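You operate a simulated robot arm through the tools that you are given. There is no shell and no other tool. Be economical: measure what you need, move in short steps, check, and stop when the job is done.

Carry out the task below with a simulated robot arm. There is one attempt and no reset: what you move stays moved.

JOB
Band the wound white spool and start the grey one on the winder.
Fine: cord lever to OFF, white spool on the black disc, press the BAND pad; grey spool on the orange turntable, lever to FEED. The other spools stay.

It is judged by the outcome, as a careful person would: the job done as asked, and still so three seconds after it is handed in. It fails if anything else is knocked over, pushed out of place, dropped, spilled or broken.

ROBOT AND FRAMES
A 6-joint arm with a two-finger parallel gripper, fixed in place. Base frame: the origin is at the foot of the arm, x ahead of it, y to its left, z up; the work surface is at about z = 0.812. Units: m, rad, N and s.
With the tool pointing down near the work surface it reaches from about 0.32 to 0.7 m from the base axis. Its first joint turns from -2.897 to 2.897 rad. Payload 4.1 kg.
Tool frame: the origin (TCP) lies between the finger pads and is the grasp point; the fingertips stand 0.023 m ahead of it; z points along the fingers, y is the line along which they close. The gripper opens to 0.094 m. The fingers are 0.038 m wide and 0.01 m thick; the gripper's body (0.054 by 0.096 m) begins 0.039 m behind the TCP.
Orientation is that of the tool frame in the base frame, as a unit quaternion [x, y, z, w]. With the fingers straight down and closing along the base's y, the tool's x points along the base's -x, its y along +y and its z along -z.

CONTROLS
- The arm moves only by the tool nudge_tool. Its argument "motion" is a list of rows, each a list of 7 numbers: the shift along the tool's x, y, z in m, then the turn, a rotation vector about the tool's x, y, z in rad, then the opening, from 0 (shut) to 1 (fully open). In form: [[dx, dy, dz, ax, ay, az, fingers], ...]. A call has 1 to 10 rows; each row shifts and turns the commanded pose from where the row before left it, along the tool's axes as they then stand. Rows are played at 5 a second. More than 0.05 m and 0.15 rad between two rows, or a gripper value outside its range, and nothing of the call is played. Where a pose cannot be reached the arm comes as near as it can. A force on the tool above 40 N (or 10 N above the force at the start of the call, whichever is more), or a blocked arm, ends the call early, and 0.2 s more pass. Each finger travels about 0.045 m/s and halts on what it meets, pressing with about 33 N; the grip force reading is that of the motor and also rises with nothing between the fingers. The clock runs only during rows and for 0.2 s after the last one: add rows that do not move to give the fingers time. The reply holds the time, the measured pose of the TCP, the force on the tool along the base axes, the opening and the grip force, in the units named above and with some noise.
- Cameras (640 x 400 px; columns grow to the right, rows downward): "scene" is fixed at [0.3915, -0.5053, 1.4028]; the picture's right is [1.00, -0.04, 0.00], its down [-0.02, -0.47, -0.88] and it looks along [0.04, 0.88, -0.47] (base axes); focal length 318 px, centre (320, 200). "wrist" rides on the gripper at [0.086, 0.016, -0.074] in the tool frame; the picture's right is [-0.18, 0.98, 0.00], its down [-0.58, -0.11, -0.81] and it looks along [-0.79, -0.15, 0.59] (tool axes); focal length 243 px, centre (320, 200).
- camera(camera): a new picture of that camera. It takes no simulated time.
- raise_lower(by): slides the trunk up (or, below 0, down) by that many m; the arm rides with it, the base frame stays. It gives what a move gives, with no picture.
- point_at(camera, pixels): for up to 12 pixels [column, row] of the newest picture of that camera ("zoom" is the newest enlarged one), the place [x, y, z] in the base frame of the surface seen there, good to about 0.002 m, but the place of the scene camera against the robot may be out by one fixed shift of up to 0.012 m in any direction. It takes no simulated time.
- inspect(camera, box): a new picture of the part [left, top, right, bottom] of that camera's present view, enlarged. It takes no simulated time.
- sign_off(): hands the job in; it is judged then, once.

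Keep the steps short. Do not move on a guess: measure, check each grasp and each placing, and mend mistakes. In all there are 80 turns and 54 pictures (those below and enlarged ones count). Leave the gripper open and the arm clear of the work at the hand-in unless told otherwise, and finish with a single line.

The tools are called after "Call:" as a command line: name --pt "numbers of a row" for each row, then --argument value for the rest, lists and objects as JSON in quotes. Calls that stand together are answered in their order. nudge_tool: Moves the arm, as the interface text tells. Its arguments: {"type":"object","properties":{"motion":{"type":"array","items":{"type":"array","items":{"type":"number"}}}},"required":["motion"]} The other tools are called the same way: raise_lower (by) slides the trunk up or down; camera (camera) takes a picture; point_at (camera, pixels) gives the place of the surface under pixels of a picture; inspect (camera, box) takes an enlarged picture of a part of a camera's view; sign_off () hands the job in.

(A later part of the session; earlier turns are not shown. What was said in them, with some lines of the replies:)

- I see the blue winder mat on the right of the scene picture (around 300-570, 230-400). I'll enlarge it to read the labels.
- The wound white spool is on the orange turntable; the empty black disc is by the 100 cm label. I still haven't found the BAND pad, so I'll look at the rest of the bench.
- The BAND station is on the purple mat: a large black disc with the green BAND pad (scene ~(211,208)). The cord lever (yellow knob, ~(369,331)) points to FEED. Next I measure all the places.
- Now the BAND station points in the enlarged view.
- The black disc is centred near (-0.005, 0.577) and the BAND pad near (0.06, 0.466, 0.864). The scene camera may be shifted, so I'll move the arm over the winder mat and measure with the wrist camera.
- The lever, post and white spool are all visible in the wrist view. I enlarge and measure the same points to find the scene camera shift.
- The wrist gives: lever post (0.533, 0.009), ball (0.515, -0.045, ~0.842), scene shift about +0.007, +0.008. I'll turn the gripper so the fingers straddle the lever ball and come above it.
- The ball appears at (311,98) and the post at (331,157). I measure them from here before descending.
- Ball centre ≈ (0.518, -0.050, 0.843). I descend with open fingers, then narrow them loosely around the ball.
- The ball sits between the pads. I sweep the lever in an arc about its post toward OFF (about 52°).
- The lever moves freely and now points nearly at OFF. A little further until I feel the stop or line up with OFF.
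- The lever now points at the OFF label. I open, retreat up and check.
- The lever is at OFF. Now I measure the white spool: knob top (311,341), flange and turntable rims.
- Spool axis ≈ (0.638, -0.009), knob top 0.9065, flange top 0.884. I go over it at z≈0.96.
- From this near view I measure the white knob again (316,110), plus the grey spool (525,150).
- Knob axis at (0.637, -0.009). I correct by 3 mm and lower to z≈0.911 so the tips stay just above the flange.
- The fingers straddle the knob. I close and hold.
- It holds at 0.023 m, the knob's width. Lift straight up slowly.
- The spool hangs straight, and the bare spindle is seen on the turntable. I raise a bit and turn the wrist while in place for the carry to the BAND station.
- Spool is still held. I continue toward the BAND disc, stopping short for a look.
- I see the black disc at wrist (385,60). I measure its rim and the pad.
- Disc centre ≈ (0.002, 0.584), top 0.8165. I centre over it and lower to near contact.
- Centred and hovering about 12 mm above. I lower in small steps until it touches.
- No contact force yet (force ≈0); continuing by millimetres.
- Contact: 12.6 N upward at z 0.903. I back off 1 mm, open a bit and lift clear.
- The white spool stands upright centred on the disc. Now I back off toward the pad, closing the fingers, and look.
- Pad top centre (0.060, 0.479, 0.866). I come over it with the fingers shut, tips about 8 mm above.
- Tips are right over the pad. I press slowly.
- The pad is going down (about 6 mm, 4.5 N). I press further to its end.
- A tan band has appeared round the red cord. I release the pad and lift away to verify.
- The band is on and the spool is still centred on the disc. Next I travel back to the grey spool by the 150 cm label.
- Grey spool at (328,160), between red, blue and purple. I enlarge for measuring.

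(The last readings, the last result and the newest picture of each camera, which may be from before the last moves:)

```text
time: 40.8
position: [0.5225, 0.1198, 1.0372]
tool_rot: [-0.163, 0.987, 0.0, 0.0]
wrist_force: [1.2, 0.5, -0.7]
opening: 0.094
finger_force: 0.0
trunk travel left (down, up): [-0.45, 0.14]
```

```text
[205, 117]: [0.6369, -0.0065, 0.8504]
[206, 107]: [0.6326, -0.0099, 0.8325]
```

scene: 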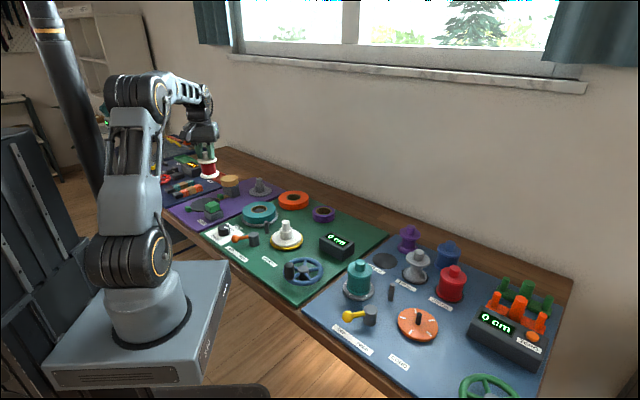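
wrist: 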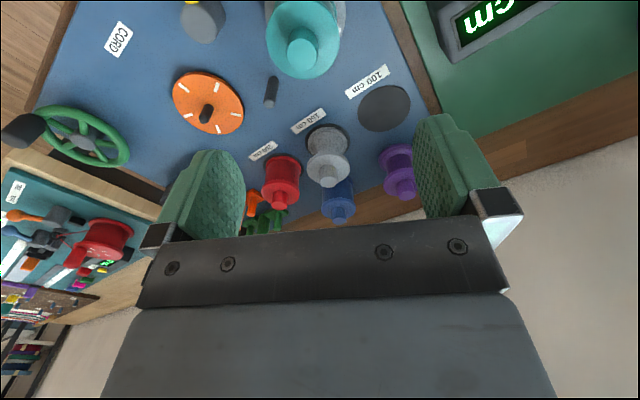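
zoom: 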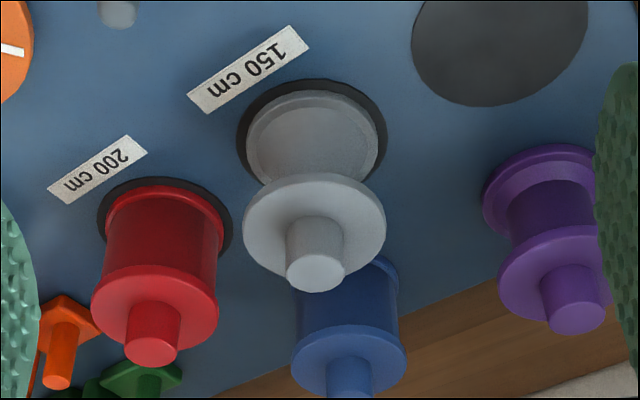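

Grey axis ≈ (0.685, 0.1565), knob top 0.8945, flange 0.872, near the reach limit. I approach above it with half-open fingers.

Call:
nudge_tool --pt "-0.0414 -0.0044 0.0218 0 0 0 0.5" --pt "-0.0414 -0.0044 0.0218 0 0 0 0.5" --pt "-0.0414 -0.0044 0.0218 0 0 0 0.5" --pt "-0.0414 -0.0044 0.0218 0 0 0 0.5" --pt "0 0 0 0 0 0 0.5"

Call:
camera --camera "wrist"

```text
time: 42.0
position: [0.6837, 0.1592, 0.9473]
tool_rot: [-0.163, 0.987, -0.001, -0.001]
wrist_force: [0.8, 0.1, -0.9]
opening: 0.0471
finger_force: 0.0
trunk travel left (down, up): [-0.45, 0.14]
```

```text
17 pictures are left
```

wrist: 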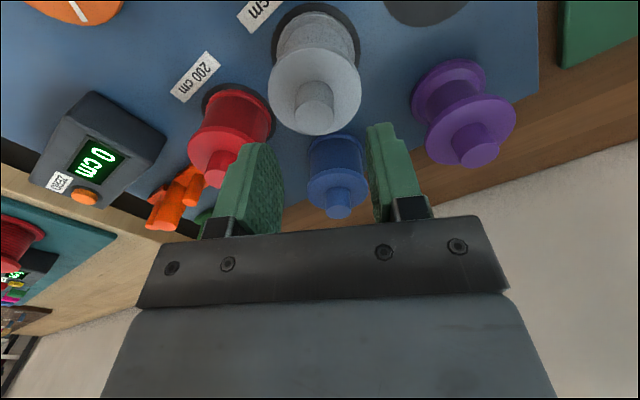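

Call:
point_at --camera "wrist" --pixels '[[316, 112], [300, 110], [332, 110], [316, 102], [316, 124], [270, 90], [361, 90], [318, 52]]'

```text
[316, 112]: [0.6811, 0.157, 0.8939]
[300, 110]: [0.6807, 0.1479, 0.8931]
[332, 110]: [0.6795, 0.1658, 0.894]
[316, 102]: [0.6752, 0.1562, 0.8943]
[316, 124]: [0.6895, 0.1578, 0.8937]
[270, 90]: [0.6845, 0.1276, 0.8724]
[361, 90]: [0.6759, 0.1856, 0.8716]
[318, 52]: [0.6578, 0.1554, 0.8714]
```

Knob axis (0.683, 0.157). Small 2 mm correction and descend to z≈0.8985.

Call:
nudge_tool --pt "0.001 -0.002 0.015 0 0 0 0.5" --pt "0 0 0.02 0 0 0 0.5" --pt "0 0 0.0135 0 0 0 0.5" --pt "0 0 0 0 0 0 0.5"

Call:
camera --camera "wrist"

```text
time: 43.0
position: [0.6843, 0.1534, 0.9004]
tool_rot: [-0.163, 0.987, 0.0, 0.0]
wrist_force: [-0.3, 0.1, 0.0]
opening: 0.047
finger_force: 0.1
trunk travel left (down, up): [-0.45, 0.14]
```

```text
16 pictures are left
```

wrist: 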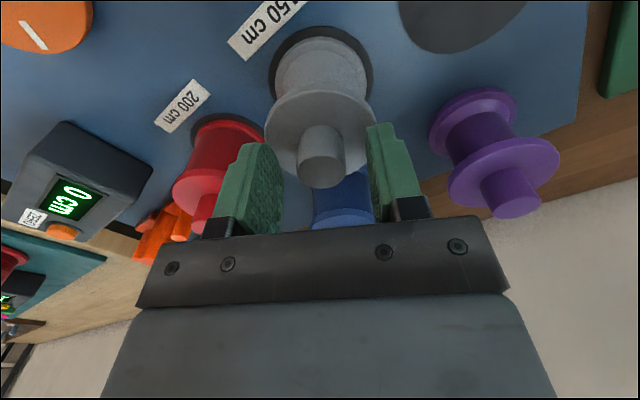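

The knob looks centred between the pads. I verify with the measured knob top (321,170).

Call:
point_at --camera "wrist" --pixels '[[321, 170], [302, 165], [341, 165], [321, 180], [321, 158], [268, 140], [374, 135]]'

Call:
nudge_tool --pt "0 0 0 0 0 0 0.5"

```text
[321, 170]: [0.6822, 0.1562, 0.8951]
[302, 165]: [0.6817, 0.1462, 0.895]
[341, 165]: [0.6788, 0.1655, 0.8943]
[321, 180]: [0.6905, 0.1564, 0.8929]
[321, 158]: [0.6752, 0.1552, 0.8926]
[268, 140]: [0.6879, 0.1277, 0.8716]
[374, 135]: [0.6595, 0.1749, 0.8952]
```

```text
time: 43.4
position: [0.6854, 0.1564, 0.9009]
tool_rot: [-0.164, 0.986, 0.0, 0.0]
wrist_force: [-0.1, -0.4, -0.5]
opening: 0.047
finger_force: 0.1
trunk travel left (down, up): [-0.45, 0.14]
```

Aligned within ~2 mm. I lower 2 mm and close gently.

Call:
nudge_tool --pt "0.002 0 0.002 0 0 0 0.5" --pt "0 0 0 0 0 0 0.3" --pt "0 0 0 0 0 0 0.2" --pt "0 0 0 0 0 0 0.1" --pt "0 0 0 0 0 0 0" --pt "0 0 0 0 0 0 0"

```text
time: 44.8
position: [0.6822, 0.1535, 0.8992]
tool_rot: [-0.163, 0.987, 0.001, 0.0]
wrist_force: [-0.4, -0.3, -1.0]
opening: 0.0233
finger_force: 33.0
trunk travel left (down, up): [-0.45, 0.14]
```

Gripped at 0.023 m. Lift straight up.

Call:
nudge_tool --pt "0 0 -0.01 0 0 0 0" --pt "0 0 -0.015 0 0 0 0" --pt "0 0 -0.02 0 0 0 0" --pt "0 0 -0.025 0 0 0 0" --pt "0 0 -0.03 0 0 0 0" --pt "0 0 -0.015 0 0 0 0" --pt "0 0 0 0 0 0 0"

Call:
camera --camera "wrist"

```text
time: 46.4
position: [0.6703, 0.1514, 1.0102]
tool_rot: [-0.164, 0.986, 0.0, 0.0]
wrist_force: [-1.1, 0.3, -1.0]
opening: 0.0233
finger_force: 33.0
out of reach, approached as far as the arm can: row 5, 6
trunk travel left (down, up): [-0.45, 0.14]
```

```text
15 pictures are left
```

wrist: 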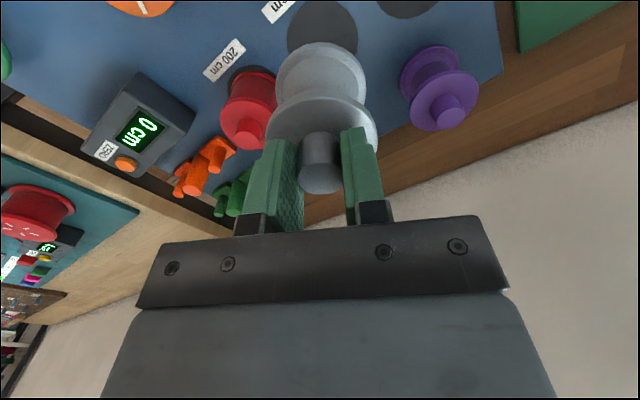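

Lifted clear; the arm merely reached its radius limit at that height. I carry it toward the turntable.

Call:
nudge_tool --pt "0.024 -0.0319 0 0 0 0 0" --pt "0.024 -0.0319 0 0 0 0 0" --pt "0.024 -0.0319 0 0 0 0 0" --pt "0.024 -0.0319 0 0 0 0 0" --pt "0 0 0 0 0 0 0" --pt "0 0 0 0 0 0 0"

Call:
camera --camera "wrist"

```text
time: 47.8
position: [0.6209, 0.0004, 1.012]
tool_rot: [-0.163, 0.987, -0.001, 0.001]
wrist_force: [0.0, 0.5, -0.7]
opening: 0.0231
finger_force: 32.7
trunk travel left (down, up): [-0.45, 0.14]
```

```text
14 pictures are left
```

wrist: 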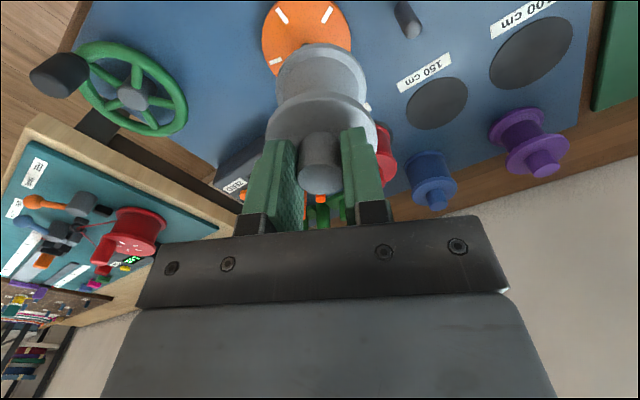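

I check where the grey spool's axis sits relative to the TCP.

Call:
inspect --camera "wrist" --box '[240, 20, 400, 220]'

Call:
point_at --camera "wrist" --pixels '[[321, 172], [321, 164], [321, 192], [305, 178], [337, 178], [269, 137], [375, 137], [321, 95], [277, 85], [364, 85]]'

Call:
nudge_tool --pt "0 0 0 0 0 0 0"

```text
2.00 times, centred on (320, 120) of wrist
```

zoom: 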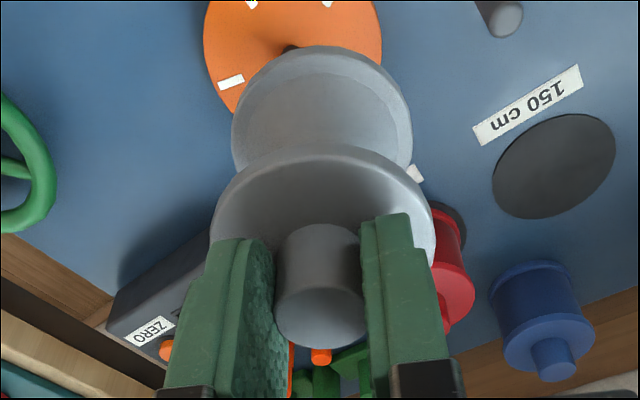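

```text
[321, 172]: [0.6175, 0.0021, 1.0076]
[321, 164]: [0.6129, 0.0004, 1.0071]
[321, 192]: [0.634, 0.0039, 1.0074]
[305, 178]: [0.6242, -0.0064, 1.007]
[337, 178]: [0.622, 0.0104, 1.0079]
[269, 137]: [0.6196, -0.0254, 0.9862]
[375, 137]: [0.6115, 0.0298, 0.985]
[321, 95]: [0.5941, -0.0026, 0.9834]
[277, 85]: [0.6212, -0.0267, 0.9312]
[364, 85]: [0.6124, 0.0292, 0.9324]
```

```text
time: 48.2
position: [0.6207, 0.0002, 1.0113]
tool_rot: [-0.163, 0.987, 0.0, 0.0]
wrist_force: [-0.4, -0.1, -0.6]
opening: 0.0232
finger_force: 33.0
trunk travel left (down, up): [-0.45, 0.14]
```

The axis is within ~2 mm of the TCP. I move it above the spindle with the bottom still ~11 mm above the pin, then compare in the scene camera.

Call:
nudge_tool --pt "-0.0107 -0.0145 0.01 0 0 0 0" --pt "0 0 0.025 0 0 0 0" --pt "0 0 0.024 0 0 0 0" --pt "0 0 0 0 0 0 0" --pt "0 0 0 0 0 0 0"

Call:
inspect --camera "scene" --box '[370, 260, 470, 345]'

```text
time: 49.4
position: [0.6342, -0.0107, 0.9495]
tool_rot: [-0.163, 0.987, 0.0, 0.0]
wrist_force: [0.1, -0.3, 0.3]
opening: 0.023
finger_force: 32.7
trunk travel left (down, up): [-0.45, 0.14]
```

```text
4.71 times, centred on (420, 302) of scene
```

zoom: 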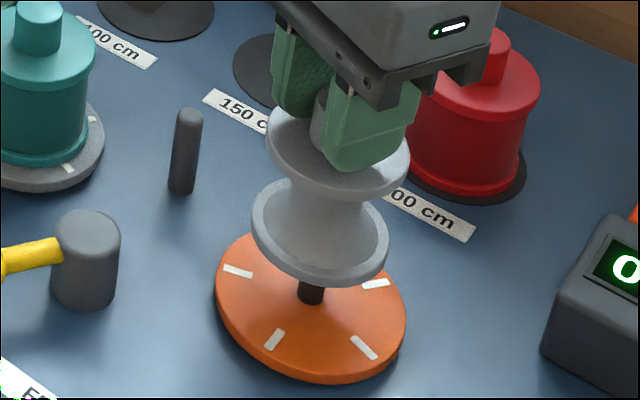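

I measure both flange rims and the turntable in this same view.

Call:
point_at --camera "zoom" --pixels '[[254, 222], [386, 250], [318, 280], [268, 145], [406, 160], [218, 283], [403, 320], [308, 376], [312, 296], [304, 296], [320, 296], [345, 190]]'

```text
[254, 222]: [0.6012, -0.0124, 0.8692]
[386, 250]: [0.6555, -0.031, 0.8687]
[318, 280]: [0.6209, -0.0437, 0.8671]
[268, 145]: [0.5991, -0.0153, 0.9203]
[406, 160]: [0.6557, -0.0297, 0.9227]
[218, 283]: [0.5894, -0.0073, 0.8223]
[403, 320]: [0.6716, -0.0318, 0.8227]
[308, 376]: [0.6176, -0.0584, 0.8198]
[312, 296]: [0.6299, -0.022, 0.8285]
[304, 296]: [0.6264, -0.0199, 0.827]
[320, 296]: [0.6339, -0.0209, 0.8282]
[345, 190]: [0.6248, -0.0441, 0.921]
```

Spool axis (0.630, -0.016) versus spindle (0.631, -0.017) in the same camera: aligned within ~1 mm. I lower over the pin.

Call:
nudge_tool --pt "0 0 0.008 0 0 0 0" --pt "0 0 0.005 0 0 0 0" --pt "0 0 0.004 0 0 0 0" --pt "0 0 0.004 0 0 0 0" --pt "0 0 0.004 0 0 0 0" --pt "0 0 0 0 0 0 0"

```text
time: 50.8
position: [0.6347, -0.0123, 0.9258]
tool_rot: [-0.163, 0.987, 0.0, 0.0]
wrist_force: [-0.3, 0.0, -0.8]
opening: 0.0236
finger_force: 32.8
trunk travel left (down, up): [-0.45, 0.14]
```

No resistance, so the pin is entering the bore. I continue in small steps to seat it.

Call:
nudge_tool --pt "0 0 0.004 0 0 0 0" --pt "0 0 0.004 0 0 0 0" --pt "0 0 0.003 0 0 0 0" --pt "0 0 0.002 0 0 0 0" --pt "0 0 0 0 0 0 0"

Call:
inspect --camera "scene" --box '[370, 260, 470, 345]'

```text
time: 52.0
position: [0.6341, -0.0116, 0.913]
tool_rot: [-0.163, 0.987, 0.0, 0.001]
wrist_force: [-0.2, 0.2, 0.5]
opening: 0.0229
finger_force: 33.0
trunk travel left (down, up): [-0.45, 0.14]
```

```text
4.71 times, centred on (420, 302) of scene
```

zoom: 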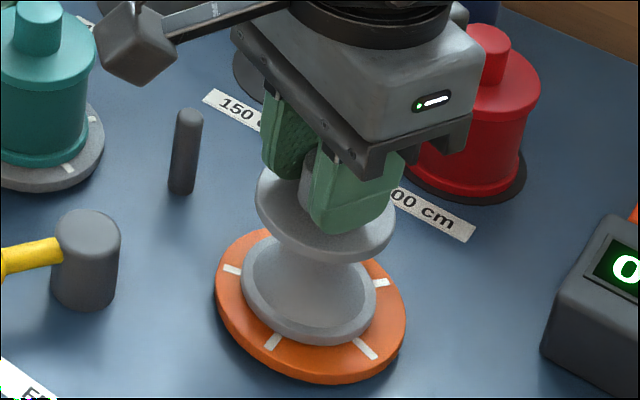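

The spool is nearly seated, well centred. Millimetre steps to contact.

Call:
nudge_tool --pt "0 0 0.0015 0 0 0 0" --pt "0 0 0.001 0 0 0 0" --pt "0 0 0.001 0 0 0 0" --pt "0 0 0 0 0 0 0"

```text
time: 53.0
position: [0.6339, -0.0115, 0.9108]
tool_rot: [-0.163, 0.987, 0.0, 0.001]
wrist_force: [0.3, 0.0, 13.1]
opening: 0.0231
finger_force: 32.8
trunk travel left (down, up): [-0.45, 0.14]
```

Contact at z 0.911 with 13 N, as expected for seated. I relieve 1 mm, open and lift off.

Call:
nudge_tool --pt "0 0 -0.001 0 0 0 0" --pt "0 0 0 0 0 0 0.5" --pt "0 0 0 0 0 0 0.6" --pt "0 0 0 0 0 0 0.6" --pt "0 0 -0.015 0 0 0 0.6" --pt "0 0 -0.025 0 0 0 0.6" --pt "0 0 -0.04 0 0 0 0.6" --pt "0.045 0 0 0 0 0 0.6" --pt "0.045 0 0 0 0 0 1" --pt "0.035 0 0 0 0 0 1"

Call:
camera --camera "wrist"

```text
time: 55.2
position: [0.5175, -0.0531, 0.9901]
tool_rot: [-0.163, 0.987, 0.0, 0.0]
wrist_force: [0.0, 0.5, -0.1]
opening: 0.094
finger_force: 0.1
trunk travel left (down, up): [-0.45, 0.14]
```

```text
10 pictures are left
```

wrist: 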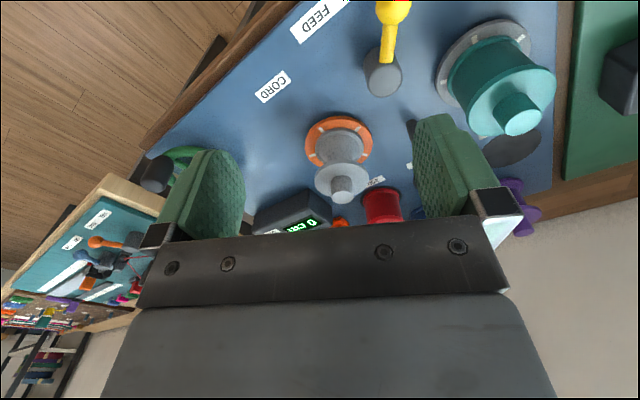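

The grey spool is seated upright. Now I measure the lever ball (393,12) to swing it back to FEED.

Call:
point_at --camera "wrist" --pixels '[[393, 12], [384, 12], [402, 12], [383, 80], [388, 45], [342, 186]]'

```text
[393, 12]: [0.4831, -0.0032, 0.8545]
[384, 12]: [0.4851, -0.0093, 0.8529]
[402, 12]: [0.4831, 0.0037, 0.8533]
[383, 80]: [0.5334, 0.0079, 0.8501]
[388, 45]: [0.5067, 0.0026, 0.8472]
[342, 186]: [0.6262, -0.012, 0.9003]
```

The ball centre is ≈ (0.477, -0.003), lever at ~190°. I go above it and descend with half-open fingers.

Call:
nudge_tool --pt "0.0112 0.0302 0 0 0 0 0.5" --pt "0.0112 0.0302 0 0 0 0.12 0.5" --pt "0 0 0 0 0 0 0.5" --pt "0 0 0.03 0 0 0 0.5" --pt "0 0 0.03 0 0 0 0.5" --pt "0 0 0 0 0 0 0.5"

Call:
camera --camera "wrist"

```text
time: 56.6
position: [0.4773, -0.003, 0.9299]
tool_rot: [-0.104, 0.995, 0.0, 0.0]
wrist_force: [0.2, 0.3, -0.8]
opening: 0.047
finger_force: 0.0
trunk travel left (down, up): [-0.45, 0.14]
```

```text
9 pictures are left
```

wrist: 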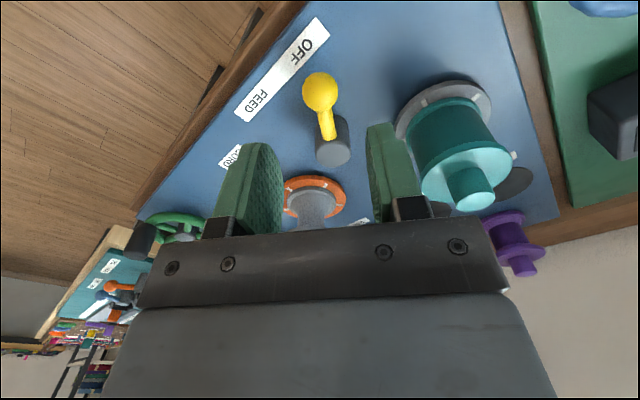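

Ball centred at column 320. I descend around it and narrow the fingers.

Call:
nudge_tool --pt "0 0 0.03 0 0 0 0.5" --pt "0 0 0.03 0 0 0 0.5" --pt "0 0 0.0245 0 0 0 0.5" --pt "0 0 0 0 0 0 0.33" --pt "0 0 0 0 0 0 0.33"

Call:
camera --camera "wrist"

```text
time: 57.8
position: [0.4758, -0.0015, 0.8454]
tool_rot: [-0.104, 0.995, 0.0, 0.001]
wrist_force: [-0.8, 0.3, 0.0]
opening: 0.0307
finger_force: 0.1
trunk travel left (down, up): [-0.45, 0.14]
```

```text
8 pictures are left
```

wrist: 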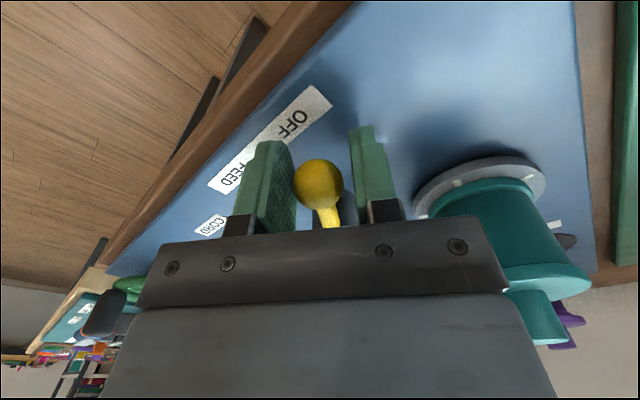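

The ball is caged. I swing the lever back counter-clockwise to FEED, about 65°.

Call:
nudge_tool --pt "-0.0004 -0.0067 0 0 0 -0.115 0.33" --pt "-0.0004 -0.0067 0 0 0 -0.115 0.33" --pt "-0.0004 -0.0067 0 0 0 -0.115 0.33" --pt "-0.0004 -0.0067 0 0 0 -0.115 0.33" --pt "-0.0004 -0.0067 0 0 0 -0.115 0.33" --pt "-0.0004 -0.0067 0 0 0 -0.115 0.33" --pt "-0.0004 -0.0067 0 0 0 -0.115 0.33" --pt "-0.0004 -0.0067 0 0 0 -0.115 0.33" --pt "-0.0004 -0.0067 0 0 0 -0.115 0.33" --pt "-0.0004 -0.0067 0 0 0 -0.115 0.33"

Call:
camera --camera "wrist"

```text
time: 60.0
position: [0.5204, -0.0475, 0.846]
tool_rot: [-0.628, 0.778, 0.0, 0.0]
wrist_force: [1.1, -0.3, -0.5]
opening: 0.031
finger_force: 0.2
trunk travel left (down, up): [-0.45, 0.14]
```

```text
7 pictures are left
```

wrist: 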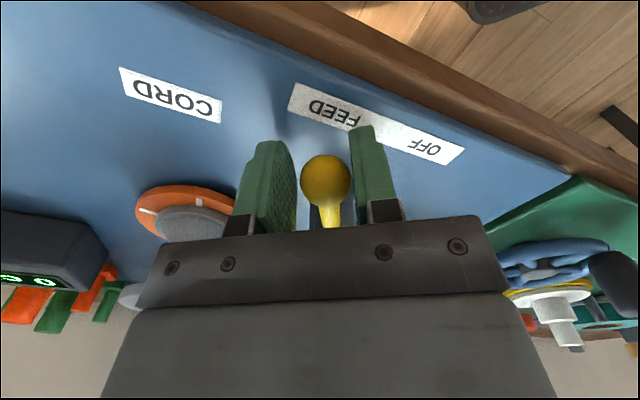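

Call:
point_at --camera "wrist" --pixels '[[326, 178], [326, 165], [330, 215]]'

Call:
inspect --camera "wrist" --box '[0, 220, 140, 330]'

```text
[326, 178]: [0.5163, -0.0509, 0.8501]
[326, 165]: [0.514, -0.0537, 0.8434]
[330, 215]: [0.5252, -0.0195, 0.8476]
```

```text
3.64 times, centred on (70, 275) of wrist
```

zoom: 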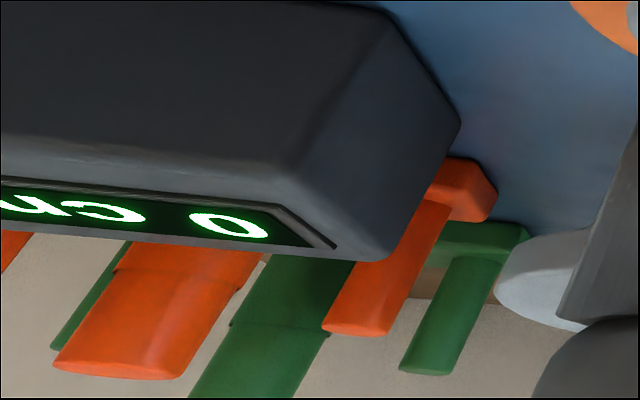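

The lever is at ~252°, matching its original FEED position. One small extra push (2°), then open and withdraw upward.

Call:
nudge_tool --pt "0 -0.0023 0 0 0 -0.04 0.33" --pt "0 0 0 0 0 0 0.5" --pt "0 0 0 0 0 0 0.5" --pt "0 0 -0.04 0 0 0 0.5" --pt "0 0 -0.045 0 0 0 0.7" --pt "0 0 -0.045 0 0 0 1" --pt "0 0.045 -0.01 0 0 0 1" --pt "0 0.045 -0.01 0 0 0 1" --pt "0 0.045 0 0 0 0 1" --pt "0 0 0 0 0 0 1"

Call:
camera --camera "scene"

Call:
inspect --camera "scene" --box '[310, 230, 500, 370]'

Call:
inspect --camera "scene" --box '[150, 140, 290, 240]'

```text
time: 62.2
position: [0.3921, -0.0249, 0.9966]
tool_rot: [-0.644, 0.765, 0.0, 0.0]
wrist_force: [-0.6, 0.9, 1.2]
opening: 0.094
finger_force: 0.0
trunk travel left (down, up): [-0.45, 0.14]
```

```text
5 pictures are left
```

scene: 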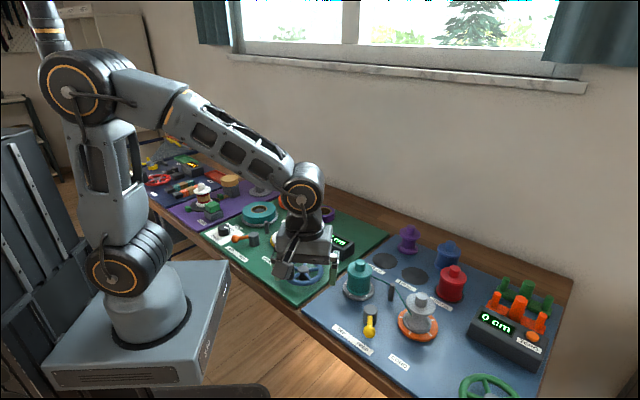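

```text
2.86 times, centred on (405, 300) of scene
```

zoom: 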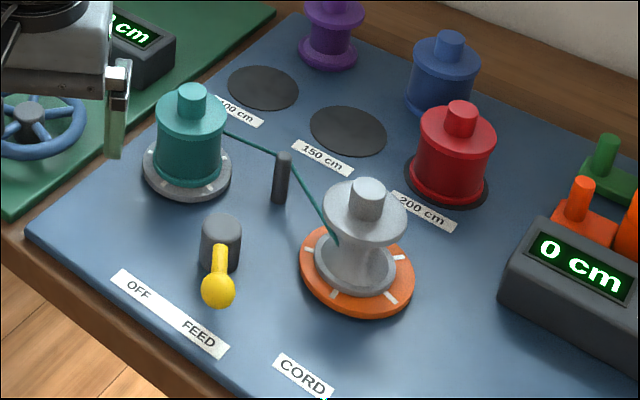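

```text
4.00 times, centred on (220, 190) of scene
```

zoom: 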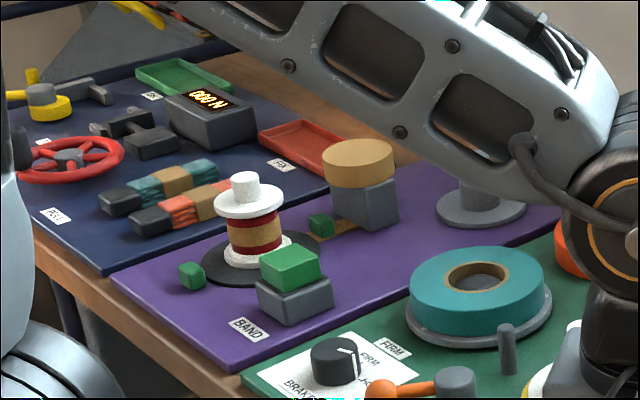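

A teal cord now runs past the guide to the grey spool, the lever is at FEED, and the white spool is banded on the black disc. I raise the arm a little more to stand clear.

Call:
nudge_tool --pt "0 0 -0.04 0 0 0 1" --pt "0 0 -0.04 0 0 0 1" --pt "0 0 -0.03 0 0 0 1" --pt "0 0 0 0 0 0 1"

Call:
camera --camera "scene"

```text
time: 63.2
position: [0.3903, -0.0255, 1.1067]
tool_rot: [-0.643, 0.766, -0.001, 0.0]
wrist_force: [-0.9, -0.5, 0.2]
opening: 0.094
finger_force: 0.1
trunk travel left (down, up): [-0.45, 0.14]
```

```text
2 pictures are left
```

scene: 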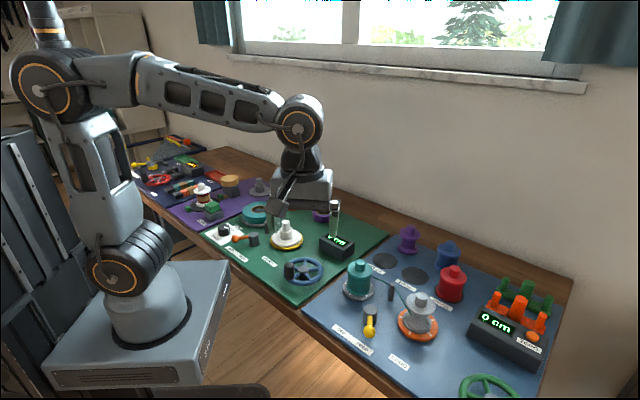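

Everything is in place, the arm is clear and the gripper open, so I hand in.

Call:
sign_off

```text
The job is handed in.
```

The white spool is banded and standing on the black disc, and the grey spool is on the orange turntable with the lever at FEED and the cord running to it; the other spools stayed where they were.
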